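You operate a simulated robot arm through the tools that you are given. There is no shell and no other tool. Be economical: measure what you need, move in short steps, check, and stop when the job is done.

Carry out the task below with a simulated two-armed robot. There is one attempt and no reset: what you move stays moved.

JOB
Put one of the purple pads from the air box end of the side bench on the cover plate. Fetch the black drilled block and set it on the pane with a grey edge. Put the filter that says "50 micron" from the top of the long table on the deck of the yellow pallet and the filter marked "200 micron" on the deck of the green pallet. Do these in any order. Set down upright: purple pad.

It is judged by the outcome, as a careful person would: the job done as asked, and still so three seconds after it is handed in. It fails if anything else is knocked over, pushed out of place, dropped, spilled or broken. Lids that push on must go on centred and level and be pressed home; caps that screw on are set level and turned clockwise until they are tight.

ROBOT AND FRAMES
Two 7-joint arms with three-finger grippers on one trunk, on a base that drives. Base frame: it is fixed to the floor where the robot stands at the start and does not move with it; the origin is under the middle of the robot, x ahead of it, y to its left, z up; the surface under the hand at the start is at about z = 88. Readings come in cm, degrees, newtons and seconds.
The left shoulder is at the start at [7, 16.5, 121.3], the right one opposite. With the tool pointing down near the work surface each hand reaches from about 36 to 88 cm from the robot's upright axis, wherever it stands, measured 20 degrees to its own side. Places, roughly: black drilled block [50, -125, 100]; deck of the green pallet [-100, 20, 40]; deck of the yellow pallet [-100, 100, 60]; filter [75, 225, 100]; pane with a grey edge (24x20x2 cm) [70, 290, 90]. Payload 3.91 kg a hand.
The TCP of each hand is the grasp point between the finger pads, 3 cm short of the fingertips. In the tool frame z runs along the fingers and y along their closing line. Largest opening 11.6 cm; the body of the gripper starts 7.3 cm behind the TCP.
Orientation is that of the tool frame in the base frame, as a unit quaternion [x, y, z, w]. With the fingers straight down and closing along the base's y, the tool's x points along the base's -x, its y along +y and its z along -z.

CONTROLS
- The arms move only by the tool drive_tool. It takes "left_motion", "right_motion" or both (then of equal length, played together; a hand with none holds still); each is a list of rows, each an object (a shift or turn left out is 0, a gripper value left out holds the last) with "delta_pos": the shift along the tool's x, y, z in units of 200 mm (1.0 is 200 mm), a list of three; "rot": the turn, a rotation vector about the tool's x, y, z in units of 180 degrees (1.0 is 180 degrees), a list of three; "gripper": the opening, from 0 (shut) to 1 (fully open). In form: [{"delta_pos": [dx, dy, dz], "rot": [wx, wy, wz], "gripper": gripper}, ...]. A call has 1 to 10 rows; each row is the pose to reach, as a shift and turn from the pose commanded when the call began, along the tool's axes at that moment. A call with a number of a shift or a turn outside -1 to 1 is refused whole. Each row takes 0.2 s and may step no farther than 5 cm and 8.6 degrees from the row before; otherwise, or with a gripper value out of range, the whole call is refused. A pose out of reach is approached as far as the arm can. The call stops where the force on the tool passes 40 N (or 10 N more than at its start, if that is more) or the arm is blocked; 0.2 s more then pass. The fingers move at their own pace (about 15.3 cm/s each) and stop on an object; they squeeze with about 31 N. The grip force told is the motor's: it shows also when the fingers shut on nothing. Time passes only in rows, and 0.2 s behind the last, so rows that repeat a pose let the fingers close. The reply holds the time, the measured pose of the TCP, the force on the tool along the base axes, the opening and the grip force, in the units named above and with some noise, with the torque about the TCP (base axes, N m) and any sound that the robot's microphone picked up, and new pictures: "views" is both (left out), scene, wrist or none (wrist: the cameras of the hands that moved).
- Cameras (640 x 400 px; columns grow to the right, rows downward): "scene" is now at [7.59, 5.62, 149.02]; the picture's right is [0.92, -0.40, -0.00], its down [-0.36, -0.82, -0.44] and it looks along [0.17, 0.40, -0.90] (base axes); focal length 214 px, centre (320, 200). "left" rides on the left gripper at [7.5, 1.7, -8.8] in its tool frame; the picture's right is [-0.22, 0.97, 0.00], its down [-0.70, -0.16, -0.70] and it looks along [-0.68, -0.16, 0.71] (tool axes); focal length 247 px, centre (320, 200). "right" rides on the right gripper at [5.2, 5.6, -8.8] in its tool frame; the picture's right is [-0.73, 0.68, 0.00], its down [-0.49, -0.52, -0.70] and it looks along [-0.48, -0.51, 0.71] (tool axes); focal length 247 px, centre (320, 200). There is no depth. A picture from a camera that has moved, and an enlarged one, comes with that camera's place and axes in the base frame and with its lens.
- move_column(by): slides the trunk up (or, below 0, down) by that many cm; the arms and the scene camera ride with it, the base frame stays. It gives what a move gives, with no picture.
- drive_base(legs): drives the robot by 1 to 6 legs, each [ahead, left, turn to the left] in cm, cm and degrees, along the robot's own axes; the way and the turn of a leg run together, so that a leg with both is an arc; at most 150 cm and 180 degrees a leg. The arms and the cameras ride along, it lands a little off, and it stops where it bumps. It gives what a move gives, and a new picture of the scene camera.
- head_to(pan, tilt): turns the head with the scene camera to pan (to the left, within 86 degrees either way) and tilt (down, from -29 to 69), counted from straight ahead of the robot. It gives what a move gives, and a new picture of the scene camera.
- enlarge(camera, box): a new picture of the part [left, top, right, bottom] of that camera's present view, enlarged. It takes no simulated time.
- finish_job(): hands the job in; it is judged then, once.

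Go step by step. Nothing tells you exact positions but the pictures and the camera data: compare them with the known pose of the tool, close in by small moves and look again before you grip or let go. The budget is 165 turns and 260 pictures, counting those below and the enlarged ones. Unless the task says otherwise, let go and move clear before handing in.

The tools are called after "Request:" by a JSON object that holds its "fn" and its "kwargs". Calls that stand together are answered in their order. drive_tool: Moves the arms, as the interface text tells. Its arguments: {"type":"object","properties":{"left_motion":{"type":"array"},"right_motion":{"type":"array"},"views":{"type":"string","enum":["both","scene","wrist","none"]}},"required":[]} The other tools are called the same way: move_column (by) slides the trunk up or down; drive_base (legs) drives the base; head_to (pan, tilt) turns the head that bears the scene camera; enlarge (camera, box) takes an enlarged picture of a part of a camera's view; finish_job () hands the job in.

At the start:

```text
time: 0.0
left_position: [54.43, 22.77, 115.79]
left_tool_rot: [0.0, 1.0, 0.0, 0.0]
left_contact_force: [-0.5, -0.5, 0.0]
left_torque: [-0.04, 0.02, 0.03]
left_width: 11.59
left_grasp_force: 0.0
right_position: [46.36, -21.99, 119.14]
right_tool_rot: [-0.001, 1.0, 0.001, 0.0]
right_contact_force: [0.2, -0.3, -0.5]
right_torque: [-0.02, -0.03, -0.01]
right_width: 11.61
right_grasp_force: 0.0
trunk travel left (down, up): [-75.0, 9.0]
robot x, y, heading: [-0.39, -0.18, 0.2]
head pan, tilt: [66.5, 64.0]
```

scene: 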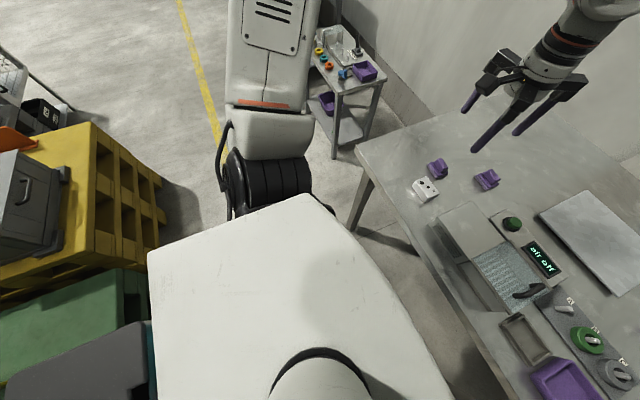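
right: 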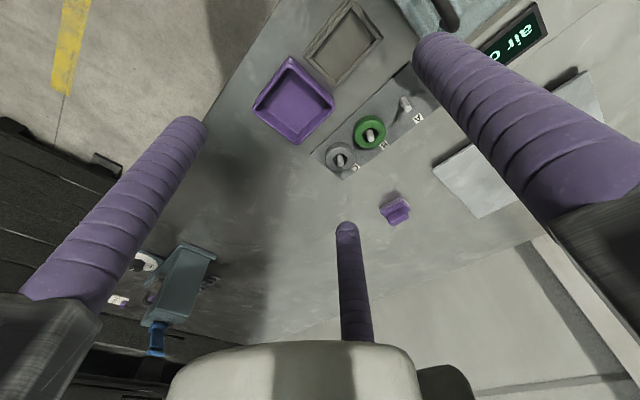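
left: 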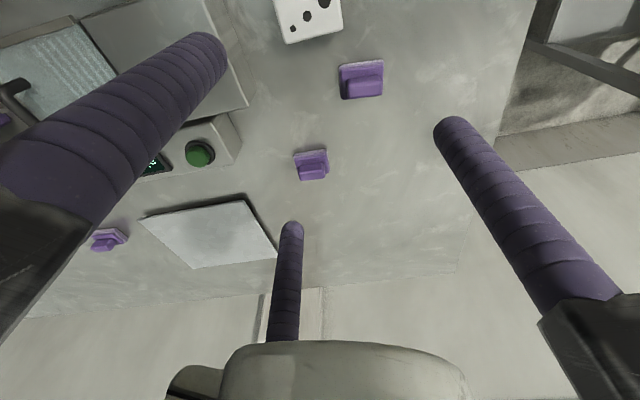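

I see a bench in front with purple pads, an air box, and pallets to the left. I'll survey with the head first.

Request:
{"fn": "head_to", "kwargs": {"pan": 0, "tilt": 45}}

Request:
{"fn": "head_to", "kwargs": {"pan": 60, "tilt": 25}}

Request:
{"fn": "head_to", "kwargs": {"pan": -60, "tilt": 30}}

Request:
{"fn": "head_to", "kwargs": {"pan": 86, "tilt": 30}}

```text
time: 1.4
left_position: [54.53, 22.86, 115.82]
left_tool_rot: [0.0, 1.0, 0.0, 0.0]
left_contact_force: [0.3, -0.3, 0.1]
left_torque: [-0.02, -0.01, 0.01]
left_width: 11.58
left_grasp_force: 0.1
right_position: [46.34, -21.84, 119.14]
right_tool_rot: [-0.001, 1.0, 0.001, 0.001]
right_contact_force: [0.2, -0.8, -0.2]
right_torque: [0.0, -0.02, 0.02]
right_width: 11.6
right_grasp_force: 0.1
trunk travel left (down, up): [-75.0, 9.0]
robot x, y, heading: [0.17, -0.04, -0.0]
head pan, tilt: [0.0, 45.0]
camera scene: at [13.24, -0.05, 151.42], right [0.0, -1.0, 0.0], down [-0.71, 0.0, -0.71], along [0.71, 0.0, -0.71], focal length 214 px, centre (320, 200)
```

scene: 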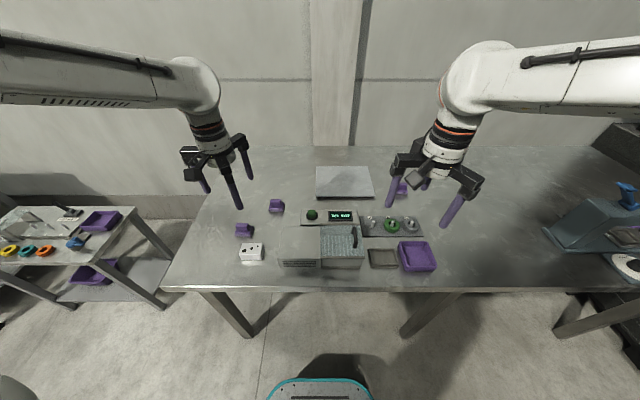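

```text
time: 2.7
left_position: [54.43, 22.79, 115.69]
left_tool_rot: [0.0, 1.0, 0.0, 0.0]
left_contact_force: [0.5, 0.4, 0.2]
left_torque: [0.0, 0.01, 0.01]
left_width: 11.6
left_grasp_force: 0.0
right_position: [46.38, -21.94, 119.05]
right_tool_rot: [-0.002, 1.0, 0.001, 0.0]
right_contact_force: [0.4, -0.7, -1.0]
right_torque: [0.0, 0.03, -0.02]
right_width: 11.61
right_grasp_force: 0.0
trunk travel left (down, up): [-75.0, 9.0]
robot x, y, heading: [0.15, 0.08, 0.1]
head pan, tilt: [60.0, 25.0]
camera scene: at [9.73, 7.91, 154.47], right [0.87, -0.5, 0.0], down [-0.21, -0.37, -0.91], along [0.45, 0.78, -0.42], focal length 214 px, centre (320, 200)
```

scene: 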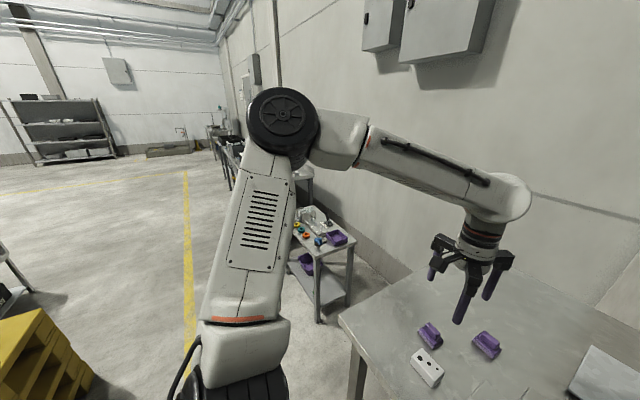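

```text
time: 4.7
left_position: [54.44, 22.64, 115.76]
left_tool_rot: [0.0, 1.0, 0.001, 0.0]
left_contact_force: [0.2, -0.4, 0.7]
left_torque: [0.01, -0.03, -0.01]
left_width: 11.59
left_grasp_force: 0.1
right_position: [46.39, -21.86, 119.13]
right_tool_rot: [-0.001, 1.0, 0.001, 0.001]
right_contact_force: [-0.3, 0.0, -1.0]
right_torque: [0.02, 0.04, 0.0]
right_width: 11.62
right_grasp_force: 0.0
trunk travel left (down, up): [-75.0, 9.0]
robot x, y, heading: [-0.2, 0.16, 0.1]
head pan, tilt: [-60.0, 30.0]
camera scene: at [9.64, -7.89, 153.68], right [-0.87, -0.5, 0.0], down [-0.25, 0.43, -0.87], along [0.43, -0.75, -0.5], focal length 214 px, centre (320, 200)
```

scene: 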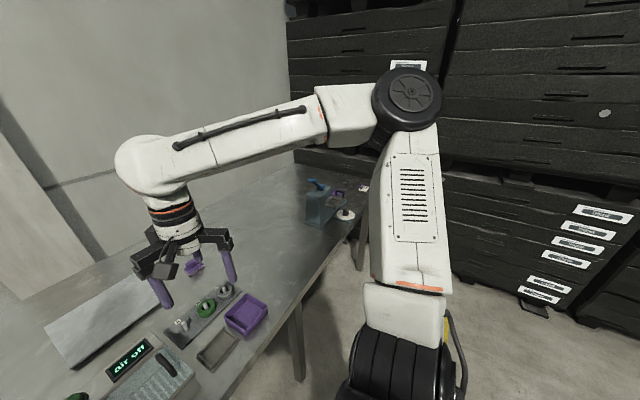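

```text
time: 7.0
left_position: [54.46, 22.89, 115.8]
left_tool_rot: [0.001, 1.0, 0.0, 0.001]
left_contact_force: [0.1, 0.5, -0.3]
left_torque: [-0.03, 0.02, 0.03]
left_width: 11.62
left_grasp_force: 0.0
right_position: [46.37, -21.93, 119.09]
right_tool_rot: [-0.001, 1.0, 0.001, 0.001]
right_contact_force: [-0.5, 0.5, 0.0]
right_torque: [-0.01, 0.01, 0.02]
right_width: 11.58
right_grasp_force: 0.1
trunk travel left (down, up): [-75.0, 9.0]
robot x, y, heading: [-0.09, -0.1, -0.1]
head pan, tilt: [85.9, 30.0]
camera scene: at [5.76, 8.96, 153.68], right [1.0, -0.07, 0.0], down [-0.04, -0.5, -0.87], along [0.06, 0.86, -0.5], focal length 214 px, centre (320, 200)
```

scene: 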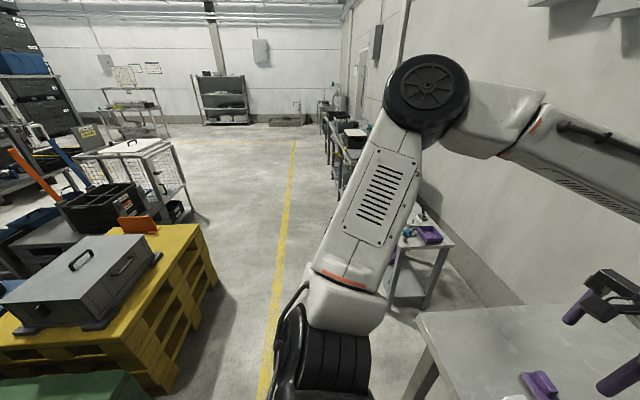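

The front bench holds an air box and several pads; I'll inspect the details.

Request:
{"fn": "head_to", "kwargs": {"pan": 0, "tilt": 45}}

Request:
{"fn": "enlarge", "kwargs": {"camera": "scene", "box": [170, 140, 330, 300]}}

Request:
{"fn": "enlarge", "kwargs": {"camera": "scene", "box": [310, 140, 470, 300]}}

Request:
{"fn": "enlarge", "kwargs": {"camera": "scene", "box": [480, 140, 640, 300]}}

```text
time: 8.6
left_position: [54.41, 22.8, 115.79]
left_tool_rot: [0.0, 1.0, 0.001, 0.0]
left_contact_force: [-0.9, -0.1, 0.3]
left_torque: [0.03, -0.02, 0.0]
left_width: 11.62
left_grasp_force: 0.1
right_position: [46.47, -21.99, 119.12]
right_tool_rot: [-0.001, 1.0, 0.001, 0.001]
right_contact_force: [0.4, -1.6, -0.4]
right_torque: [0.0, 0.0, -0.01]
right_width: 11.6
right_grasp_force: 0.1
trunk travel left (down, up): [-75.0, 9.0]
robot x, y, heading: [-0.33, -0.22, 0.1]
head pan, tilt: [0.0, 45.0]
camera scene: at [13.24, -0.05, 151.42], right [0.0, -1.0, 0.0], down [-0.71, 0.0, -0.71], along [0.71, 0.0, -0.71], focal length 214 px, centre (320, 200)
```

scene: 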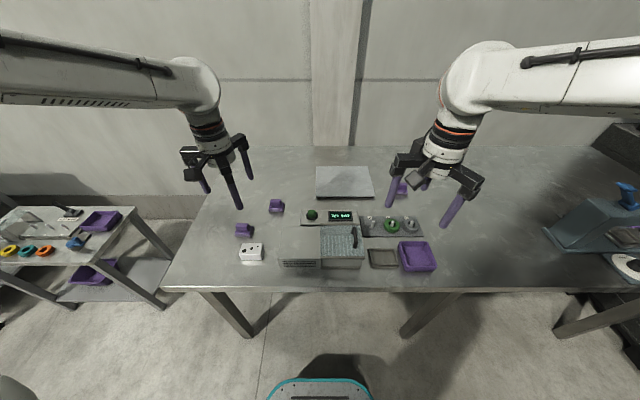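

```text
2.50 times, centred on (250, 220) of scene
camera zoom: at [13.24, -0.05, 151.42], right [0.0, -1.0, 0.0], down [-0.71, 0.0, -0.71], along [0.71, 0.0, -0.71], focal length 536 px, centre (495, 150)
```

zoom: 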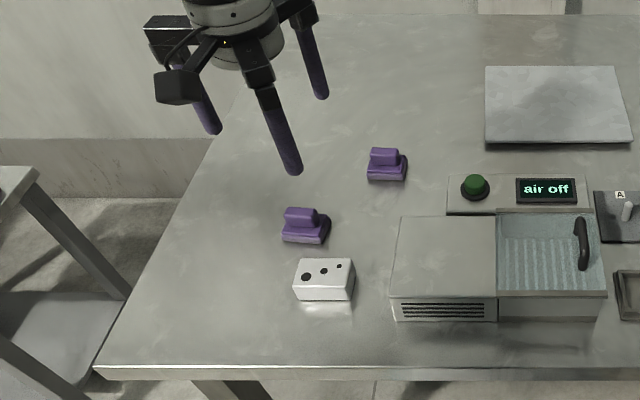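

```text
2.50 times, centred on (390, 220) of scene
camera zoom: at [13.24, -0.05, 151.42], right [0.0, -1.0, 0.0], down [-0.71, 0.0, -0.71], along [0.71, 0.0, -0.71], focal length 536 px, centre (145, 150)
```

zoom: 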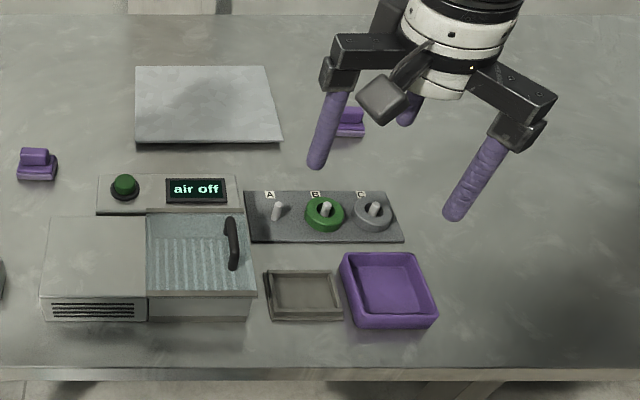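

```text
2.50 times, centred on (560, 220) of scene
camera zoom: at [13.24, -0.05, 151.42], right [0.0, -1.0, 0.0], down [-0.71, 0.0, -0.71], along [0.71, 0.0, -0.71], focal length 536 px, centre (-280, 150)
```

zoom: 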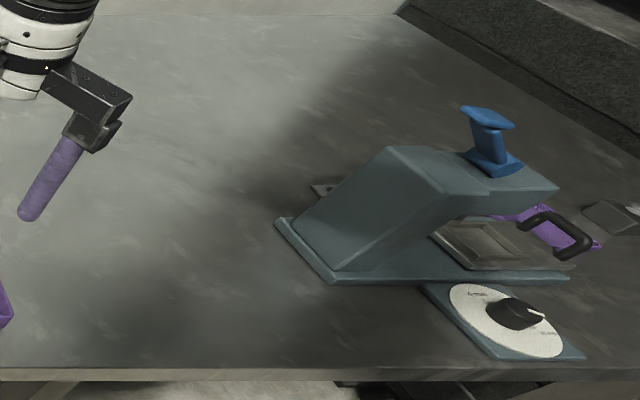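

The grippers look like they have three prongs, not two, so I'll test how they close before planning grasps.

Request:
{"fn": "drive_tool", "kwargs": {"left_motion": [{"gripper": 0.3}, {"gripper": 0.3}, {"gripper": 0.3}], "right_motion": [{"gripper": 0.0}, {"gripper": 0.0}, {"gripper": 0.0}], "views": "wrist"}}

```text
time: 9.4
left_position: [54.54, 22.79, 115.73]
left_tool_rot: [0.0, 1.0, -0.001, 0.0]
left_contact_force: [0.0, -0.2, -0.6]
left_torque: [0.02, 0.0, 0.02]
left_width: 3.46
left_grasp_force: 0.1
right_position: [46.49, -21.95, 119.2]
right_tool_rot: [-0.001, 1.0, 0.001, 0.001]
right_contact_force: [-0.2, 1.0, 0.2]
right_torque: [-0.02, 0.0, -0.02]
right_width: 0.92
right_grasp_force: 31.2
trunk travel left (down, up): [-75.0, 9.0]
robot x, y, heading: [-0.17, 0.11, -0.0]
head pan, tilt: [0.0, 45.0]
camera right: at [41.26, -16.38, 128.07], right [0.73, 0.68, 0.0], down [0.49, -0.52, 0.7], along [0.48, -0.51, -0.71], focal length 247 px, centre (320, 200)
camera left: at [47.16, 24.41, 124.68], right [0.22, 0.97, 0.0], down [0.7, -0.16, 0.7], along [0.68, -0.16, -0.71], focal length 247 px, centre (320, 200)
```

right: 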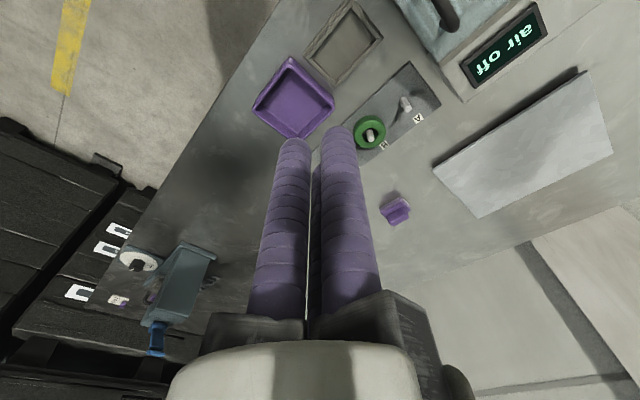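
left: 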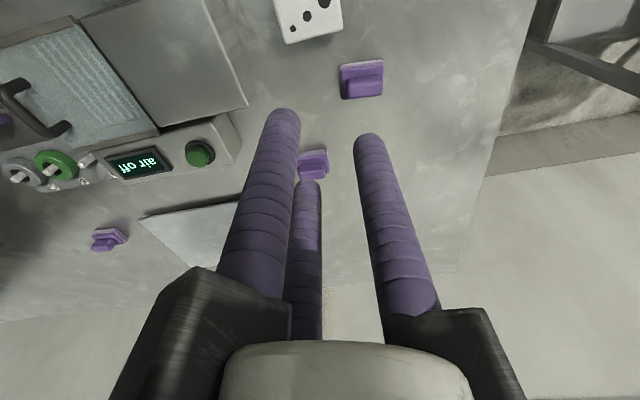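

It's a three-jaw centring gripper. Next I'll turn the robot to see the press end and find the cover plate and the black block.

Request:
{"fn": "drive_base", "kwargs": {"legs": [[0, 0, -60]]}}

Request:
{"fn": "head_to", "kwargs": {"pan": 0, "tilt": 30}}

```text
time: 12.4
left_position: [47.28, -35.59, 115.84]
left_tool_rot: [0.499, 0.867, 0.0, 0.001]
left_contact_force: [-0.9, 0.0, 0.0]
left_torque: [-0.04, 0.0, 0.01]
left_width: 3.47
left_grasp_force: 0.2
right_position: [4.41, -51.13, 119.08]
right_tool_rot: [0.497, 0.868, 0.0, 0.001]
right_contact_force: [-0.6, 0.1, -0.7]
right_torque: [0.01, 0.0, -0.01]
right_width: 0.9
right_grasp_force: 31.5
trunk travel left (down, up): [-75.0, 9.0]
robot x, y, heading: [-0.18, 0.17, -59.6]
head pan, tilt: [0.0, 45.0]
camera scene: at [6.71, -11.43, 151.42], right [-0.86, -0.5, 0.0], down [-0.36, 0.61, -0.71], along [0.36, -0.61, -0.71], focal length 214 px, centre (320, 200)
```

scene: 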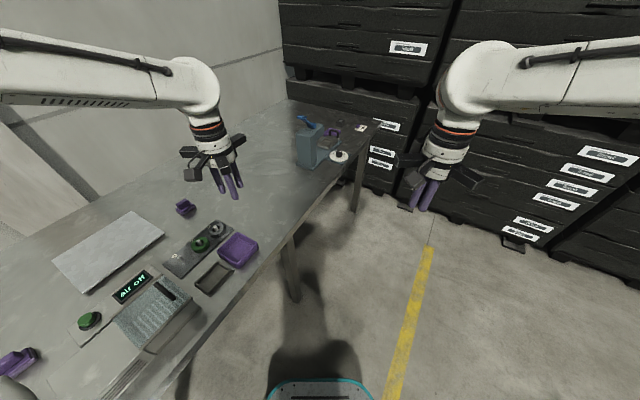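

```text
time: 13.2
left_position: [47.08, -35.65, 115.71]
left_tool_rot: [0.499, 0.867, -0.001, 0.0]
left_contact_force: [-1.0, 0.1, 0.4]
left_torque: [-0.02, -0.01, 0.0]
left_width: 3.48
left_grasp_force: 0.0
right_position: [4.41, -51.07, 119.15]
right_tool_rot: [0.498, 0.867, 0.0, 0.002]
right_contact_force: [-0.2, 0.2, -0.3]
right_torque: [-0.03, 0.02, -0.03]
right_width: 0.88
right_grasp_force: 30.9
trunk travel left (down, up): [-75.0, 9.0]
robot x, y, heading: [-0.16, -0.04, -60.1]
head pan, tilt: [0.0, 30.0]
camera scene: at [7.15, -12.23, 153.67], right [-0.86, -0.5, 0.0], down [-0.25, 0.43, -0.87], along [0.44, -0.75, -0.5], focal length 214 px, centre (320, 200)
```

scene: 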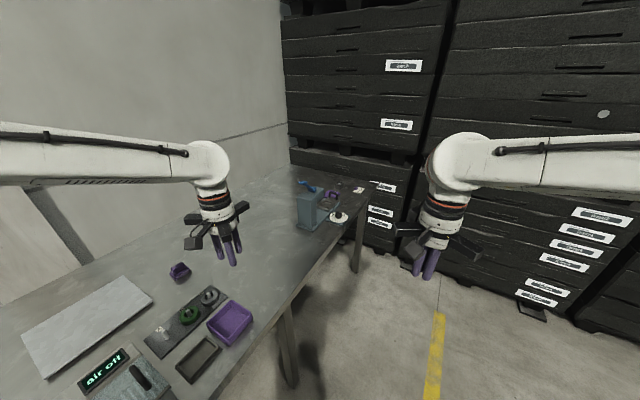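

Request:
{"fn": "drive_base", "kwargs": {"legs": [[0, 0, -30], [45, 10, 0]]}}

Request:
{"fn": "head_to", "kwargs": {"pan": 55, "tilt": 40}}

```text
time: 17.5
left_position: [33.25, -99.91, 115.75]
left_tool_rot: [0.705, 0.709, 0.0, 0.001]
left_contact_force: [0.1, 0.3, -0.5]
left_torque: [-0.02, 0.03, -0.03]
left_width: 3.45
left_grasp_force: 0.1
right_position: [-11.33, -92.03, 119.13]
right_tool_rot: [0.705, 0.709, 0.001, 0.002]
right_contact_force: [-0.8, 0.5, -0.4]
right_torque: [0.04, 0.0, 0.01]
right_width: 0.9
right_grasp_force: 30.9
trunk travel left (down, up): [-75.0, 9.0]
robot x, y, heading: [9.91, -45.64, -89.8]
head pan, tilt: [0.0, 30.0]
camera scene: at [10.44, -59.6, 153.69], right [-1.0, 0.0, 0.0], down [0.0, 0.5, -0.87], along [0.0, -0.87, -0.5], focal length 214 px, centre (320, 200)
```

scene: 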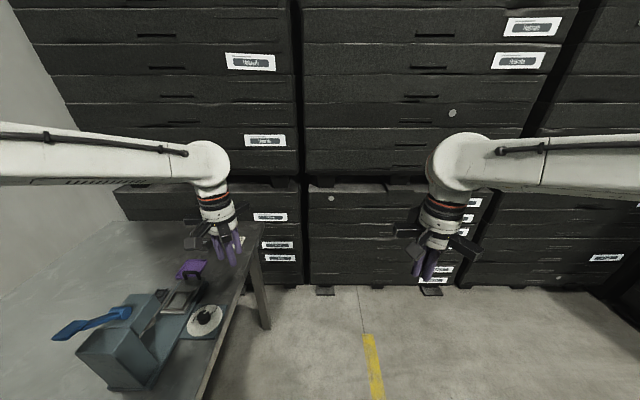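

```text
time: 18.7
left_position: [33.23, -99.93, 115.7]
left_tool_rot: [0.706, 0.708, -0.001, 0.0]
left_contact_force: [0.2, -0.4, 0.7]
left_torque: [0.03, -0.01, 0.0]
left_width: 3.45
left_grasp_force: 0.1
right_position: [-11.36, -92.12, 119.11]
right_tool_rot: [0.705, 0.709, 0.0, 0.001]
right_contact_force: [0.0, -0.8, -0.5]
right_torque: [0.02, -0.02, 0.01]
right_width: 0.9
right_grasp_force: 31.1
trunk travel left (down, up): [-75.0, 9.0]
robot x, y, heading: [10.26, -45.51, -89.7]
head pan, tilt: [55.0, 40.0]
camera scene: at [17.41, -55.53, 152.14], right [-0.57, -0.82, 0.0], down [-0.53, 0.37, -0.77], along [0.63, -0.44, -0.64], focal length 214 px, centre (320, 200)
```

scene: 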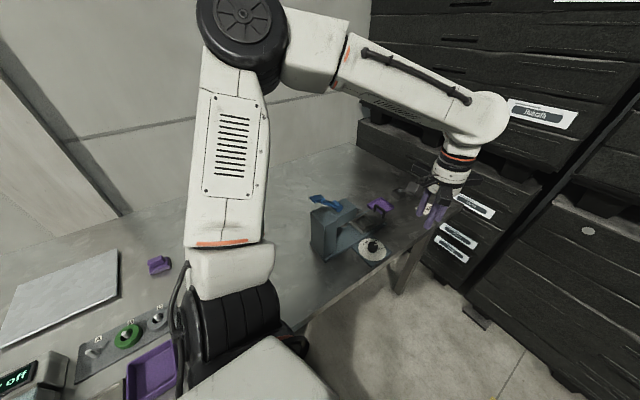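

Request:
{"fn": "enlarge", "kwargs": {"camera": "scene", "box": [300, 140, 480, 280]}}

Request:
{"fn": "enlarge", "kwargs": {"camera": "left", "box": [0, 0, 640, 400]}}

```text
2.86 times, centred on (390, 210) of scene
camera zoom: at [17.41, -55.53, 152.14], right [-0.57, -0.82, 0.0], down [-0.53, 0.37, -0.77], along [0.63, -0.44, -0.64], focal length 613 px, centre (120, 171)
```

zoom: 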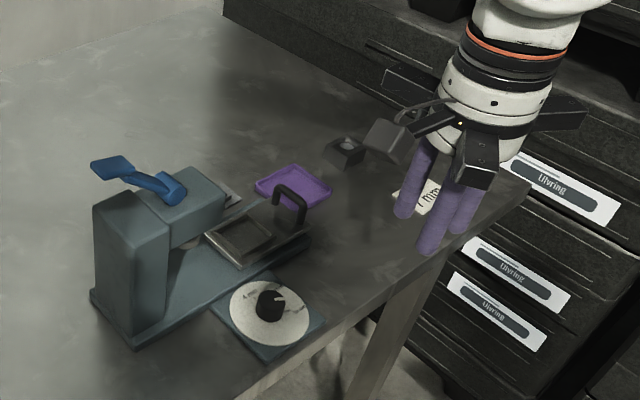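

```text
1.00 times, centred on (320, 200) of left (not enlarged: the box is as wide or as high as the picture)
camera zoom: at [35.14, -92.58, 124.68], right [0.98, -0.22, 0.0], down [-0.16, -0.7, 0.7], along [-0.15, -0.68, -0.71], focal length 247 px, centre (320, 200)
```

zoom: 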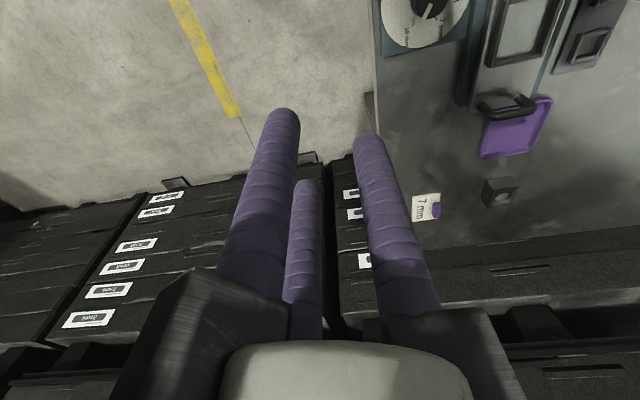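

Request:
{"fn": "enlarge", "kwargs": {"camera": "left", "box": [440, 150, 560, 230]}}

Request:
{"fn": "enlarge", "kwargs": {"camera": "scene", "box": [380, 170, 440, 210]}}

```text
5.00 times, centred on (500, 190) of left
camera zoom: at [35.14, -92.58, 124.68], right [0.98, -0.22, 0.0], down [-0.16, -0.7, 0.7], along [-0.15, -0.68, -0.71], focal length 1235 px, centre (-580, 250)
```

zoom: 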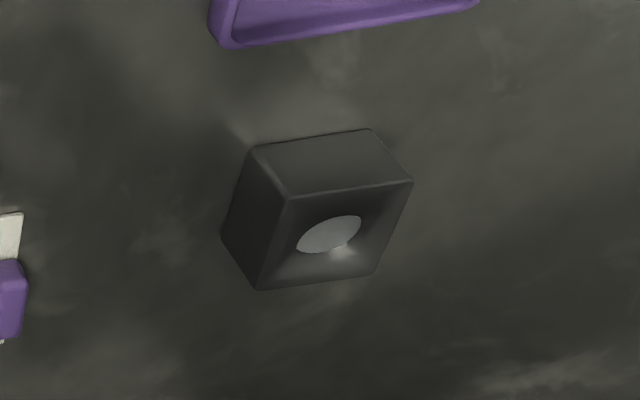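

```text
10.00 times, centred on (410, 190) of scene
camera zoom: at [17.41, -55.53, 152.14], right [-0.57, -0.82, 0.0], down [-0.53, 0.37, -0.77], along [0.63, -0.44, -0.64], focal length 2145 px, centre (-580, 300)
```

zoom: 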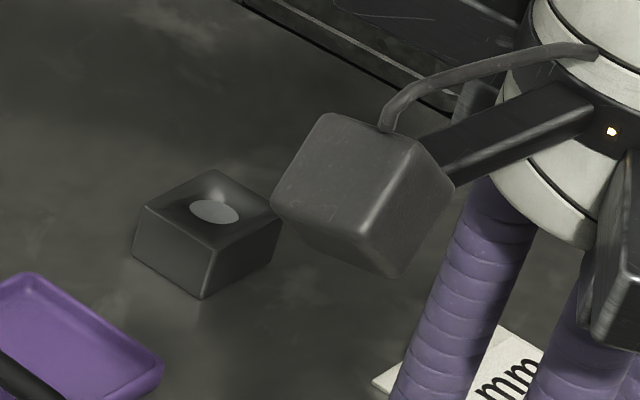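

The black drilled block sits at about [61.4, -130.6], near axis-aligned and about 4.5 cm square. I'll retract the left hand, then drive to face it from the bench front.

Request:
{"fn": "drive_tool", "kwargs": {"left_motion": [{"delta_pos": [0.22, 0, -0.1]}, {"delta_pos": [0.44, 0, -0.2]}, {"delta_pos": [0.66, 0, -0.3]}, {"delta_pos": [0.88, 0, -0.4]}], "right_motion": [{"gripper": 1}, {"gripper": 1}, {"gripper": 1}, {"gripper": 1}], "views": "none"}}

Request:
{"fn": "drive_base", "kwargs": {"legs": [[70, -14, 0], [0, 0, 90]]}}

Request:
{"fn": "head_to", "kwargs": {"pan": -10, "tilt": 45}}

```text
time: 19.7
left_position: [33.2, -82.14, 123.9]
left_tool_rot: [0.706, 0.708, -0.001, 0.001]
left_contact_force: [-1.0, 0.3, -0.1]
left_torque: [-0.05, 0.01, 0.01]
left_width: 3.5
left_grasp_force: 0.0
right_position: [-11.42, -91.68, 119.18]
right_tool_rot: [0.705, 0.709, -0.002, 0.001]
right_contact_force: [0.6, 0.3, 1.0]
right_torque: [-0.03, -0.02, 0.01]
right_width: 11.6
right_grasp_force: 0.0
trunk travel left (down, up): [-75.0, 9.0]
robot x, y, heading: [10.36, -45.77, -89.8]
head pan, tilt: [55.0, 40.0]
```

```text
time: 24.5
left_position: [22.39, -150.52, 123.99]
left_tool_rot: [0.673, 0.74, 0.0, 0.0]
left_contact_force: [-0.5, 0.0, -0.8]
left_torque: [0.01, 0.01, -0.02]
left_width: 3.47
left_grasp_force: 0.0
right_position: [-21.32, -163.77, 119.02]
right_tool_rot: [0.674, 0.739, 0.001, -0.001]
right_contact_force: [-0.8, 7.0, 0.7]
right_torque: [-0.63, 0.01, -0.15]
right_width: 11.34
right_grasp_force: 0.1
trunk travel left (down, up): [-75.0, 9.0]
robot x, y, heading: [-4.09, -115.61, -84.6]
head pan, tilt: [55.0, 40.0]
stopped in leg 2: the force on the tool passed its limit at 72 N (the readings are from after the stop); the commanded pose is now the measured one
camera scene: at [4.11, -125.04, 152.15], right [-0.49, -0.87, 0.0], down [-0.56, 0.32, -0.77], along [0.67, -0.38, -0.64], focal length 214 px, centre (320, 200)
```

scene: 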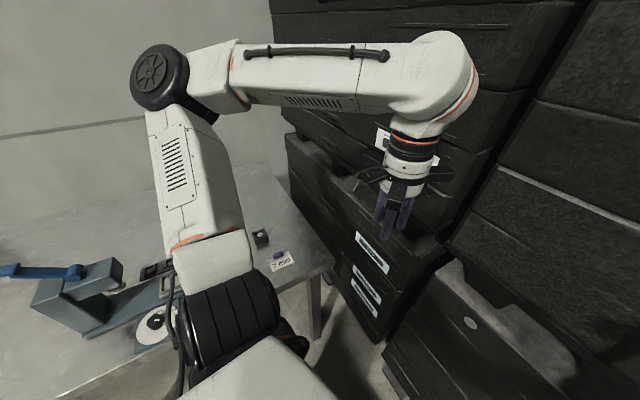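

```text
time: 25.9
left_position: [22.38, -150.44, 123.87]
left_tool_rot: [0.672, 0.74, 0.001, 0.001]
left_contact_force: [-0.3, -0.8, -0.1]
left_torque: [0.03, -0.01, 0.02]
left_width: 3.49
left_grasp_force: 0.1
right_position: [-21.29, -163.82, 119.09]
right_tool_rot: [0.673, 0.739, 0.002, -0.001]
right_contact_force: [0.9, 6.8, 0.3]
right_torque: [-0.58, 0.09, -0.08]
right_width: 11.28
right_grasp_force: 0.0
trunk travel left (down, up): [-75.0, 9.0]
robot x, y, heading: [-3.57, -116.11, -84.6]
head pan, tilt: [-10.0, 45.0]
camera scene: at [-3.93, -128.95, 151.43], right [-1.0, 0.08, 0.0], down [0.06, 0.7, -0.71], along [-0.06, -0.71, -0.71], focal length 214 px, centre (320, 200)
```

scene: 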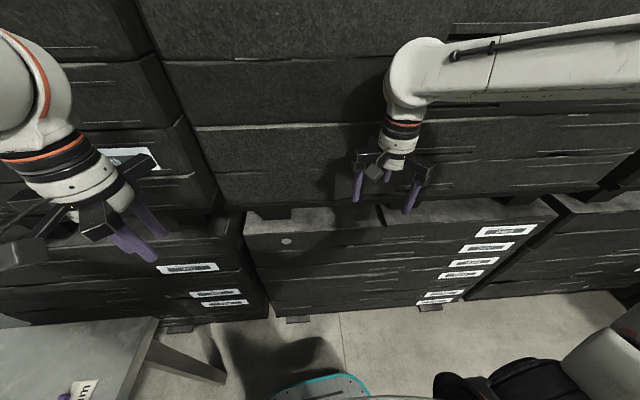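

The right hand bumped the heavy crate stack during the turn, though nothing appears moved. I'll back away first, then turn.

Request:
{"fn": "drive_base", "kwargs": {"legs": [[-30, 0, 0], [0, 0, 85]]}}

```text
time: 31.6
left_position: [29.87, -62.53, 123.93]
left_tool_rot: [-0.008, 1.0, 0.0, 0.0]
left_contact_force: [0.2, 1.1, -0.2]
left_torque: [0.03, -0.02, 0.01]
left_width: 3.48
left_grasp_force: 0.1
right_position: [39.71, -107.01, 119.05]
right_tool_rot: [-0.006, 1.0, 0.001, -0.001]
right_contact_force: [0.5, -0.8, 0.6]
right_torque: [0.0, 0.03, -0.05]
right_width: 11.6
right_grasp_force: 0.0
trunk travel left (down, up): [-75.0, 9.0]
robot x, y, heading: [-6.54, -85.7, 0.7]
head pan, tilt: [-10.0, 45.0]
camera scene: at [6.41, -87.14, 151.42], right [-0.16, -0.99, 0.0], down [-0.7, 0.11, -0.71], along [0.7, -0.11, -0.71], focal length 214 px, centre (320, 200)
```

scene: 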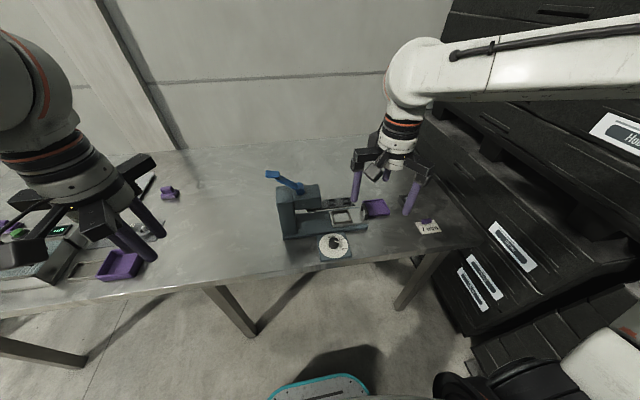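

Request:
{"fn": "drive_base", "kwargs": {"legs": [[8, -23, 0]]}}

Request:
{"fn": "enlarge", "kwargs": {"camera": "right", "box": [0, 0, 640, 400]}}

```text
time: 33.4
left_position: [38.31, -85.1, 123.81]
left_tool_rot: [-0.009, 1.0, -0.001, -0.001]
left_contact_force: [0.1, 0.4, -0.6]
left_torque: [-0.01, 0.0, 0.01]
left_width: 3.49
left_grasp_force: 0.0
right_position: [48.41, -129.67, 119.08]
right_tool_rot: [-0.006, 1.0, 0.0, -0.002]
right_contact_force: [0.6, 0.6, -0.5]
right_torque: [-0.02, -0.01, 0.01]
right_width: 11.6
right_grasp_force: 0.0
trunk travel left (down, up): [-75.0, 9.0]
robot x, y, heading: [2.04, -108.58, 0.7]
head pan, tilt: [-10.0, 45.0]
camera scene: at [14.86, -109.7, 151.42], right [-0.16, -0.99, 0.0], down [-0.7, 0.11, -0.71], along [0.7, -0.11, -0.71], focal length 214 px, centre (320, 200)
```

scene: 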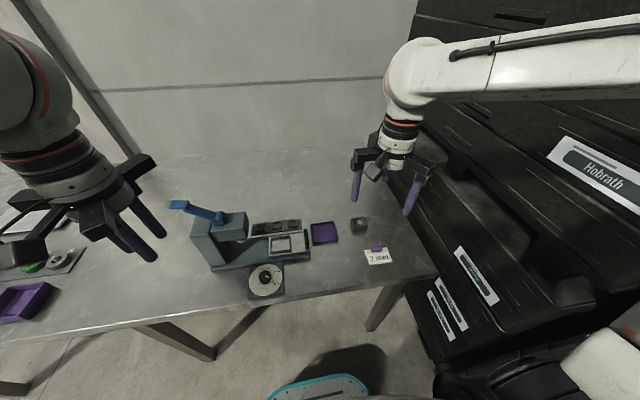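

```text
1.00 times, centred on (320, 200) of right (not enlarged: the box is as wide or as high as the picture)
camera zoom: at [43.09, -124.13, 128.04], right [0.72, 0.69, 0.0], down [0.5, -0.52, 0.7], along [0.48, -0.51, -0.72], focal length 247 px, centre (320, 200)
```

zoom: 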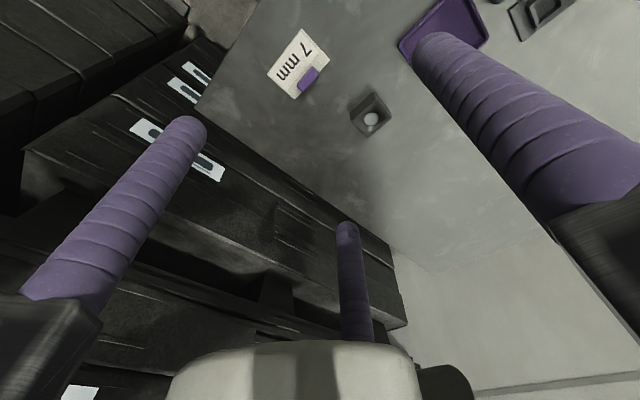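

Request:
{"fn": "drive_tool", "kwargs": {"right_motion": [{"delta_pos": [-0.14, -0.02, 0.19], "gripper": 0.75}, {"delta_pos": [-0.28, -0.04, 0.38]}, {"delta_pos": [-0.42, -0.06, 0.57]}, {"delta_pos": [-0.565, -0.07, 0.7]}]}}

```text
time: 34.4
left_position: [38.61, -84.99, 123.72]
left_tool_rot: [-0.009, 1.0, -0.001, -0.001]
left_contact_force: [1.7, 0.8, -0.7]
left_torque: [0.0, 0.04, 0.01]
left_width: 3.46
left_grasp_force: 0.0
right_position: [59.83, -131.01, 105.0]
right_tool_rot: [-0.008, 1.0, 0.0, -0.003]
right_contact_force: [0.2, -0.2, 0.2]
right_torque: [-0.01, 0.01, -0.01]
right_width: 8.69
right_grasp_force: 0.1
trunk travel left (down, up): [-75.0, 9.0]
robot x, y, heading: [1.9, -108.51, 1.0]
head pan, tilt: [-10.0, 45.0]
camera scene: at [15.15, -109.66, 151.4], right [-0.16, -0.99, 0.0], down [-0.7, 0.11, -0.71], along [0.7, -0.11, -0.71], focal length 214 px, centre (320, 200)
camera right: at [54.63, -125.53, 113.97], right [0.72, 0.69, 0.0], down [0.5, -0.52, 0.7], along [0.48, -0.51, -0.72], focal length 247 px, centre (320, 200)
```

scene: 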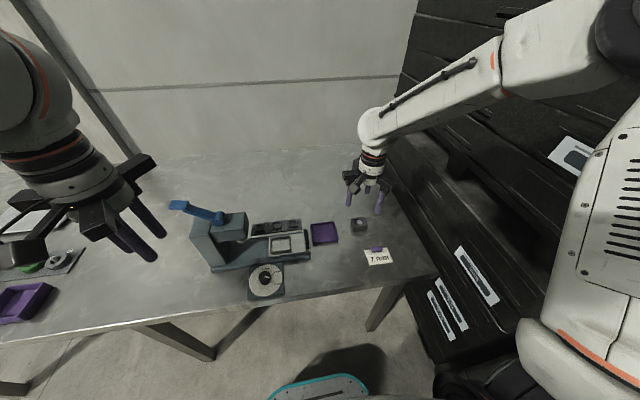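
right: 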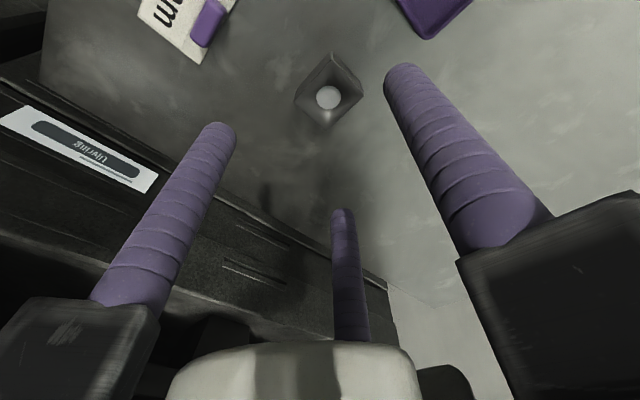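

Request:
{"fn": "enlarge", "kwargs": {"camera": "right", "box": [264, 35, 392, 115]}}

```text
5.00 times, centred on (328, 75) of right
camera zoom: at [54.63, -125.53, 113.97], right [0.72, 0.69, 0.0], down [0.5, -0.52, 0.7], along [0.48, -0.51, -0.72], focal length 1235 px, centre (280, 825)
```

zoom: 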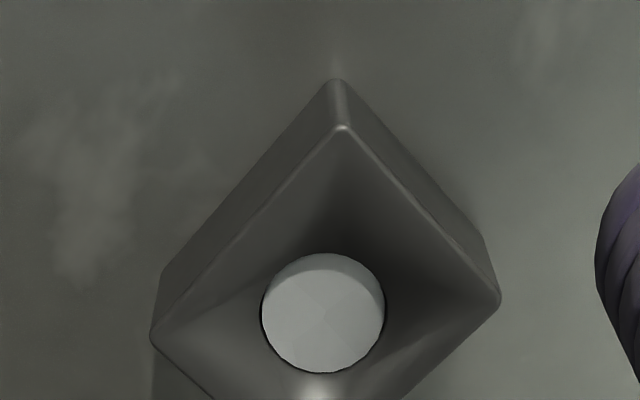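

Request:
{"fn": "drive_tool", "kwargs": {"right_motion": [{"delta_pos": [-0.08, 0.01, 0.15]}, {"delta_pos": [-0.08, 0.01, 0.35]}, {"delta_pos": [-0.08, 0.01, 0.5]}], "views": "wrist"}}

```text
time: 35.2
left_position: [38.4, -85.2, 123.75]
left_tool_rot: [-0.009, 1.0, -0.001, 0.0]
left_contact_force: [-0.5, -0.2, 0.2]
left_torque: [0.03, -0.02, 0.0]
left_width: 3.49
left_grasp_force: 0.0
right_position: [61.03, -130.76, 94.91]
right_tool_rot: [-0.007, 1.0, 0.001, -0.001]
right_contact_force: [0.7, -0.1, -0.2]
right_torque: [0.02, 0.01, 0.0]
right_width: 8.71
right_grasp_force: 0.1
trunk travel left (down, up): [-75.0, 9.0]
robot x, y, heading: [1.91, -108.6, 1.0]
head pan, tilt: [-10.0, 45.0]
camera right: at [55.98, -125.26, 103.86], right [0.72, 0.69, 0.0], down [0.5, -0.52, 0.7], along [0.48, -0.5, -0.72], focal length 247 px, centre (320, 200)
```

right: 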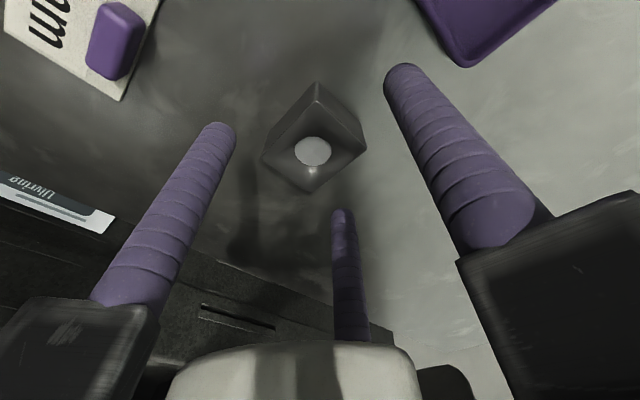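

Request:
{"fn": "drive_tool", "kwargs": {"right_motion": [{"delta_pos": [-0.008, 0, 0.1]}, {"delta_pos": [-0.008, 0, 0.16]}, {"delta_pos": [-0.008, 0, 0.165], "gripper": 0}, {"delta_pos": [-0.008, 0, 0.165], "gripper": 0}, {"delta_pos": [-0.008, 0, 0.165], "gripper": 0}, {"delta_pos": [-0.008, 0, 0.165], "gripper": 0}], "views": "wrist"}}

```text
time: 36.6
left_position: [38.43, -85.17, 123.88]
left_tool_rot: [-0.009, 1.0, 0.0, 0.0]
left_contact_force: [0.3, 0.1, -0.4]
left_torque: [-0.01, 0.01, -0.01]
left_width: 3.47
left_grasp_force: 0.0
right_position: [61.27, -130.63, 91.57]
right_tool_rot: [-0.007, 1.0, 0.0, -0.002]
right_contact_force: [-0.1, -0.3, -1.6]
right_torque: [0.03, 0.0, -0.03]
right_width: 5.22
right_grasp_force: 31.1
trunk travel left (down, up): [-75.0, 9.0]
robot x, y, heading: [1.76, -108.54, 1.0]
head pan, tilt: [-10.0, 45.0]
camera right: at [56.13, -125.22, 100.61], right [0.72, 0.69, 0.0], down [0.5, -0.52, 0.7], along [0.48, -0.5, -0.72], focal length 247 px, centre (320, 200)
```

right: 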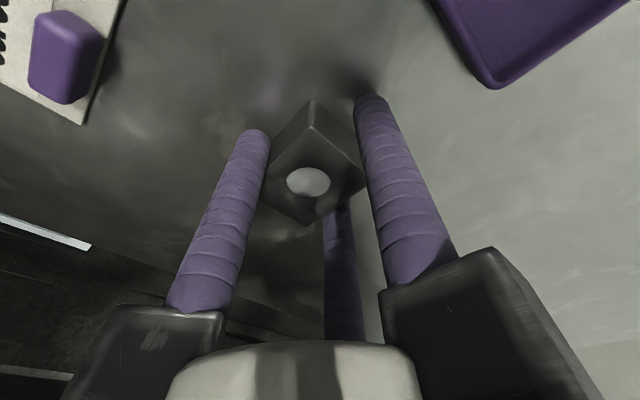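

Request:
{"fn": "drive_tool", "kwargs": {"right_motion": [{"delta_pos": [0, 0, -0.05], "gripper": 0}, {"delta_pos": [0, 0, -0.15]}, {"delta_pos": [0, 0, -0.35]}, {"delta_pos": [0, 0, -0.55]}, {"delta_pos": [0, 0, -0.75]}], "views": "wrist"}}

```text
time: 37.8
left_position: [38.23, -85.06, 123.81]
left_tool_rot: [-0.008, 1.0, 0.0, -0.001]
left_contact_force: [0.1, -0.7, -0.7]
left_torque: [-0.03, 0.02, -0.03]
left_width: 3.5
left_grasp_force: 0.1
right_position: [61.15, -130.53, 106.81]
right_tool_rot: [-0.007, 1.0, 0.0, -0.002]
right_contact_force: [-0.2, -0.5, -1.4]
right_torque: [0.05, -0.01, -0.01]
right_width: 5.23
right_grasp_force: 31.3
trunk travel left (down, up): [-75.0, 9.0]
robot x, y, heading: [2.1, -108.69, 0.6]
head pan, tilt: [-10.0, 45.0]
camera right: at [55.87, -125.14, 115.75], right [0.72, 0.69, 0.0], down [0.5, -0.52, 0.7], along [0.48, -0.5, -0.72], focal length 247 px, centre (320, 200)
```

right: 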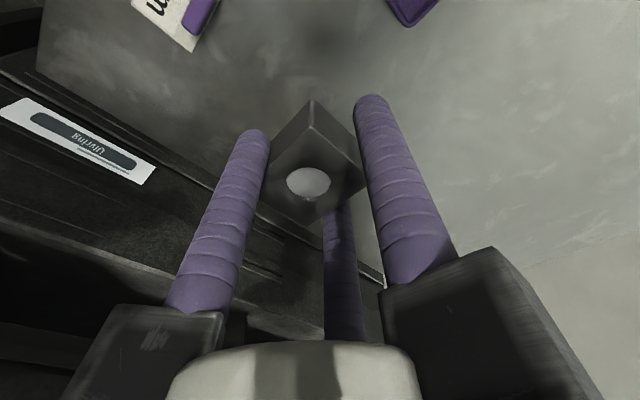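

The block is held firmly. I'll retract and drive along toward the pane at y≈290, surveying on the way.

Request:
{"fn": "drive_tool", "kwargs": {"right_motion": [{"delta_pos": [0.18, 0, -0.12], "gripper": 0}, {"delta_pos": [0.36, 0, -0.24]}, {"delta_pos": [0.54, 0, -0.36]}, {"delta_pos": [0.72, 0, -0.48]}, {"delta_pos": [0.9, 0, -0.6]}], "views": "none"}}

Request:
{"fn": "drive_base", "kwargs": {"legs": [[-17, 0, 0], [0, 125, 0]]}}

Request:
{"fn": "head_to", "kwargs": {"pan": 50, "tilt": 30}}

```text
time: 39.0
left_position: [38.29, -85.08, 123.88]
left_tool_rot: [-0.008, 1.0, 0.0, 0.001]
left_contact_force: [-0.8, 0.9, 0.6]
left_torque: [-0.1, -0.01, -0.02]
left_width: 3.5
left_grasp_force: 0.1
right_position: [43.21, -130.52, 118.88]
right_tool_rot: [-0.022, 0.997, -0.077, 0.0]
right_contact_force: [-0.8, -0.4, -0.9]
right_torque: [0.07, -0.11, 0.04]
right_width: 5.21
right_grasp_force: 30.9
trunk travel left (down, up): [-75.0, 9.0]
robot x, y, heading: [1.56, -108.63, 0.8]
head pan, tilt: [-10.0, 45.0]
```

```text
time: 46.3
left_position: [17.4, 39.48, 123.84]
left_tool_rot: [-0.017, 1.0, -0.001, 0.0]
left_contact_force: [0.1, -0.8, 0.3]
left_torque: [0.0, 0.01, -0.01]
left_width: 3.48
left_grasp_force: 0.3
right_position: [23.41, -6.46, 118.75]
right_tool_rot: [-0.017, 1.0, 0.001, -0.002]
right_contact_force: [0.2, 0.6, -2.0]
right_torque: [0.04, 0.0, 0.01]
right_width: 5.22
right_grasp_force: 31.0
trunk travel left (down, up): [-75.0, 9.0]
robot x, y, heading: [-18.54, 15.29, 2.1]
head pan, tilt: [-10.0, 45.0]
camera scene: at [-5.55, 14.38, 151.42], right [-0.14, -0.99, 0.0], down [-0.7, 0.1, -0.71], along [0.7, -0.1, -0.71], focal length 214 px, centre (320, 200)
```

scene: 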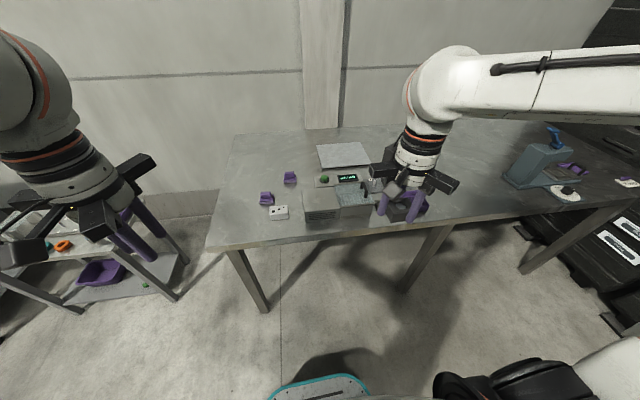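

```text
time: 47.6
left_position: [17.5, 39.53, 123.78]
left_tool_rot: [-0.018, 1.0, -0.001, 0.0]
left_contact_force: [-0.2, 0.1, 0.7]
left_torque: [0.0, 0.03, 0.0]
left_width: 3.47
left_grasp_force: 0.1
right_position: [23.44, -6.43, 118.83]
right_tool_rot: [-0.017, 1.0, 0.001, -0.002]
right_contact_force: [0.4, -0.8, -2.1]
right_torque: [-0.02, 0.03, 0.01]
right_width: 5.21
right_grasp_force: 30.7
trunk travel left (down, up): [-75.0, 9.0]
robot x, y, heading: [-18.73, 15.4, 1.8]
head pan, tilt: [50.0, 30.0]
camera scene: at [-8.03, 22.68, 153.68], right [0.79, -0.62, 0.0], down [-0.31, -0.39, -0.87], along [0.53, 0.68, -0.5], focal length 214 px, centre (320, 200)
```

scene: 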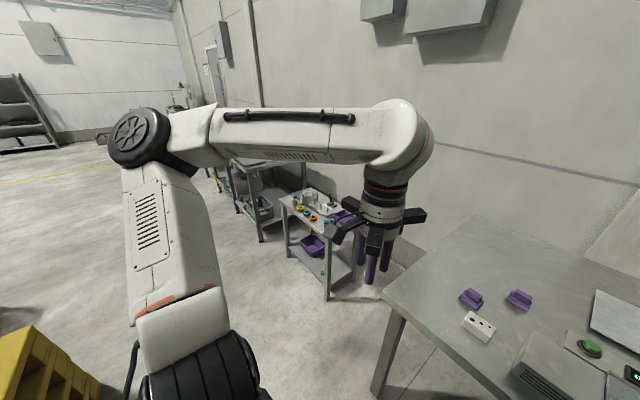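

Request:
{"fn": "drive_base", "kwargs": {"legs": [[12, 0, -1.9], [0, 125, 0]]}}

Request:
{"fn": "head_to", "kwargs": {"pan": 15, "tilt": 35}}

```text
time: 54.8
left_position: [28.97, 164.7, 123.79]
left_tool_rot: [-0.008, 1.0, 0.0, -0.001]
left_contact_force: [0.2, 0.0, 0.4]
left_torque: [0.02, 0.02, 0.01]
left_width: 3.48
left_grasp_force: 0.1
right_position: [34.02, 118.61, 118.82]
right_tool_rot: [-0.006, 1.0, 0.0, -0.002]
right_contact_force: [-0.4, 0.6, -2.1]
right_torque: [0.01, 0.01, 0.01]
right_width: 5.21
right_grasp_force: 31.1
trunk travel left (down, up): [-75.0, 9.0]
robot x, y, heading: [-7.84, 141.15, 0.9]
head pan, tilt: [50.0, 30.0]
camera scene: at [3.2, 148.38, 153.68], right [0.77, -0.63, 0.0], down [-0.32, -0.39, -0.87], along [0.55, 0.67, -0.5], focal length 214 px, centre (320, 200)
```

scene: 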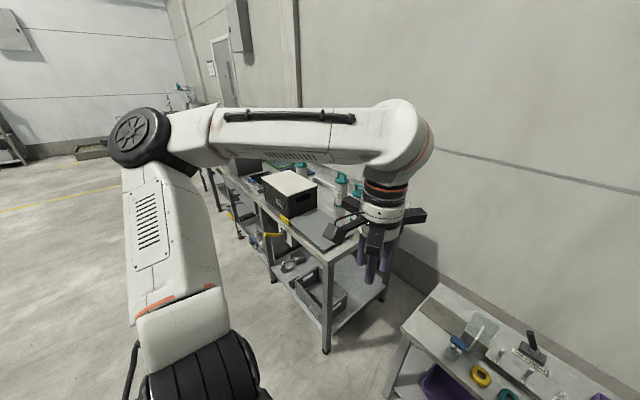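

```text
time: 55.8
left_position: [28.96, 164.76, 123.81]
left_tool_rot: [-0.008, 1.0, 0.0, 0.0]
left_contact_force: [0.4, -0.5, 0.9]
left_torque: [0.0, 0.01, 0.02]
left_width: 3.48
left_grasp_force: 0.1
right_position: [33.94, 118.65, 118.87]
right_tool_rot: [-0.006, 1.0, 0.001, -0.002]
right_contact_force: [1.3, 0.1, -1.5]
right_torque: [0.02, 0.03, 0.0]
right_width: 5.21
right_grasp_force: 30.3
trunk travel left (down, up): [-75.0, 9.0]
robot x, y, heading: [-7.79, 141.19, 0.7]
head pan, tilt: [15.0, 35.0]
camera scene: at [5.95, 143.79, 152.9], right [0.27, -0.96, 0.0], down [-0.55, -0.16, -0.82], along [0.79, 0.22, -0.57], focal length 214 px, centre (320, 200)
```

scene: 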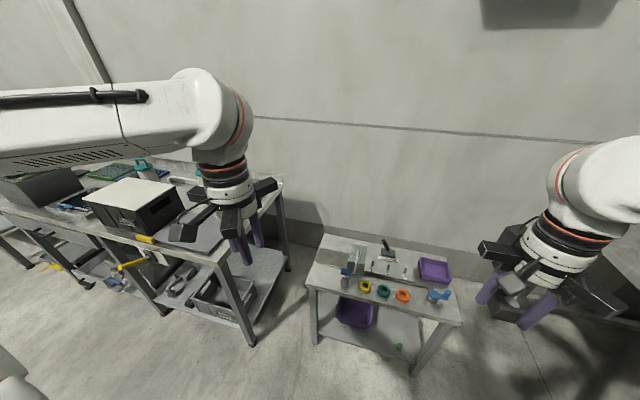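

Request:
{"fn": "drive_base", "kwargs": {"legs": [[0, 80, 0]]}}

Request:
{"fn": "head_to", "kwargs": {"pan": 0, "tilt": 45}}

Request:
{"fn": "head_to", "kwargs": {"pan": 45, "tilt": 35}}

```text
time: 60.1
left_position: [27.65, 244.53, 123.77]
left_tool_rot: [-0.01, 1.0, 0.0, 0.0]
left_contact_force: [-0.2, -0.1, 0.8]
left_torque: [0.01, 0.02, 0.0]
left_width: 3.48
left_grasp_force: 0.0
right_position: [32.85, 198.38, 118.81]
right_tool_rot: [-0.01, 1.0, 0.0, -0.001]
right_contact_force: [-0.5, -0.4, -1.6]
right_torque: [0.01, 0.0, -0.01]
right_width: 5.22
right_grasp_force: 31.2
trunk travel left (down, up): [-75.0, 9.0]
robot x, y, heading: [-9.3, 220.84, 1.4]
head pan, tilt: [15.0, 35.0]
camera scene: at [4.66, 223.47, 152.9], right [0.28, -0.96, 0.0], down [-0.55, -0.16, -0.82], along [0.79, 0.23, -0.57], focal length 214 px, centre (320, 200)
```

scene: 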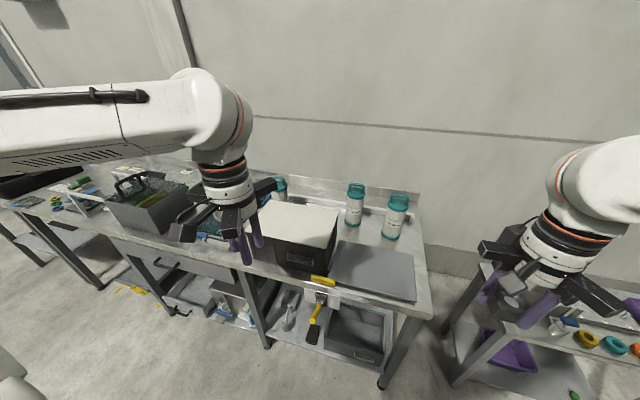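

```text
time: 60.9
left_position: [27.59, 244.65, 123.8]
left_tool_rot: [-0.011, 1.0, 0.0, 0.0]
left_contact_force: [-0.6, 0.2, 0.2]
left_torque: [-0.01, -0.03, -0.02]
left_width: 3.48
left_grasp_force: 0.0
right_position: [32.85, 198.52, 118.88]
right_tool_rot: [-0.009, 1.0, 0.0, -0.002]
right_contact_force: [-0.8, -0.3, -2.8]
right_torque: [0.0, 0.05, 0.0]
right_width: 5.22
right_grasp_force: 30.6
trunk travel left (down, up): [-75.0, 9.0]
robot x, y, heading: [-9.16, 221.39, 1.3]
head pan, tilt: [0.0, 45.0]
camera scene: at [4.33, 221.28, 151.42], right [0.02, -1.0, 0.0], down [-0.71, -0.01, -0.71], along [0.71, 0.01, -0.71], focal length 214 px, centre (320, 200)
```

scene: 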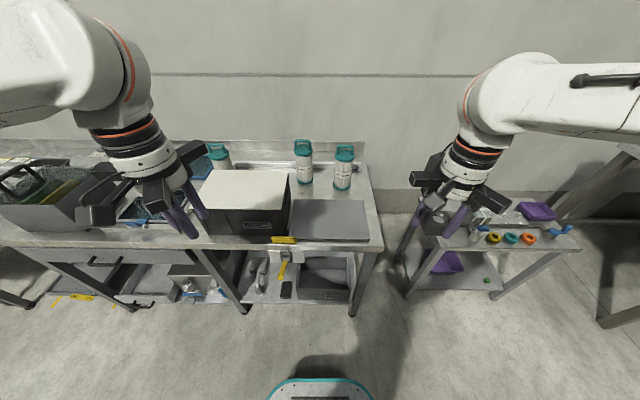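

```text
time: 62.0
left_position: [27.57, 244.49, 123.81]
left_tool_rot: [-0.01, 1.0, 0.0, 0.0]
left_contact_force: [-0.3, -0.2, -1.1]
left_torque: [-0.02, -0.03, 0.0]
left_width: 3.51
left_grasp_force: 0.0
right_position: [32.84, 198.44, 118.87]
right_tool_rot: [-0.009, 1.0, 0.001, -0.001]
right_contact_force: [0.2, 0.0, -2.4]
right_torque: [-0.01, -0.02, -0.04]
right_width: 5.22
right_grasp_force: 30.8
trunk travel left (down, up): [-75.0, 9.0]
robot x, y, heading: [-9.28, 220.95, 0.7]
head pan, tilt: [45.0, 35.0]
camera scene: at [2.31, 227.43, 152.9], right [0.72, -0.69, 0.0], down [-0.4, -0.41, -0.82], along [0.57, 0.59, -0.57], focal length 214 px, centre (320, 200)
```

scene: 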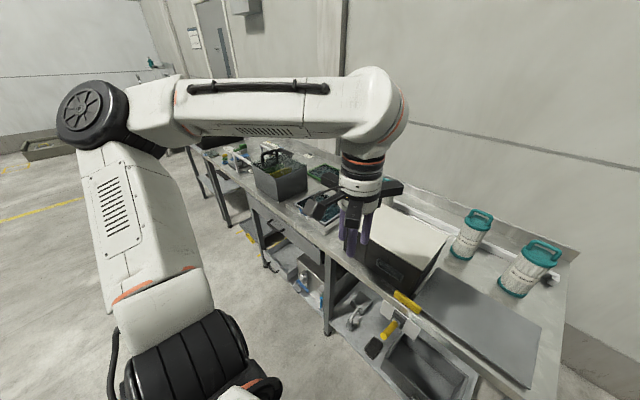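

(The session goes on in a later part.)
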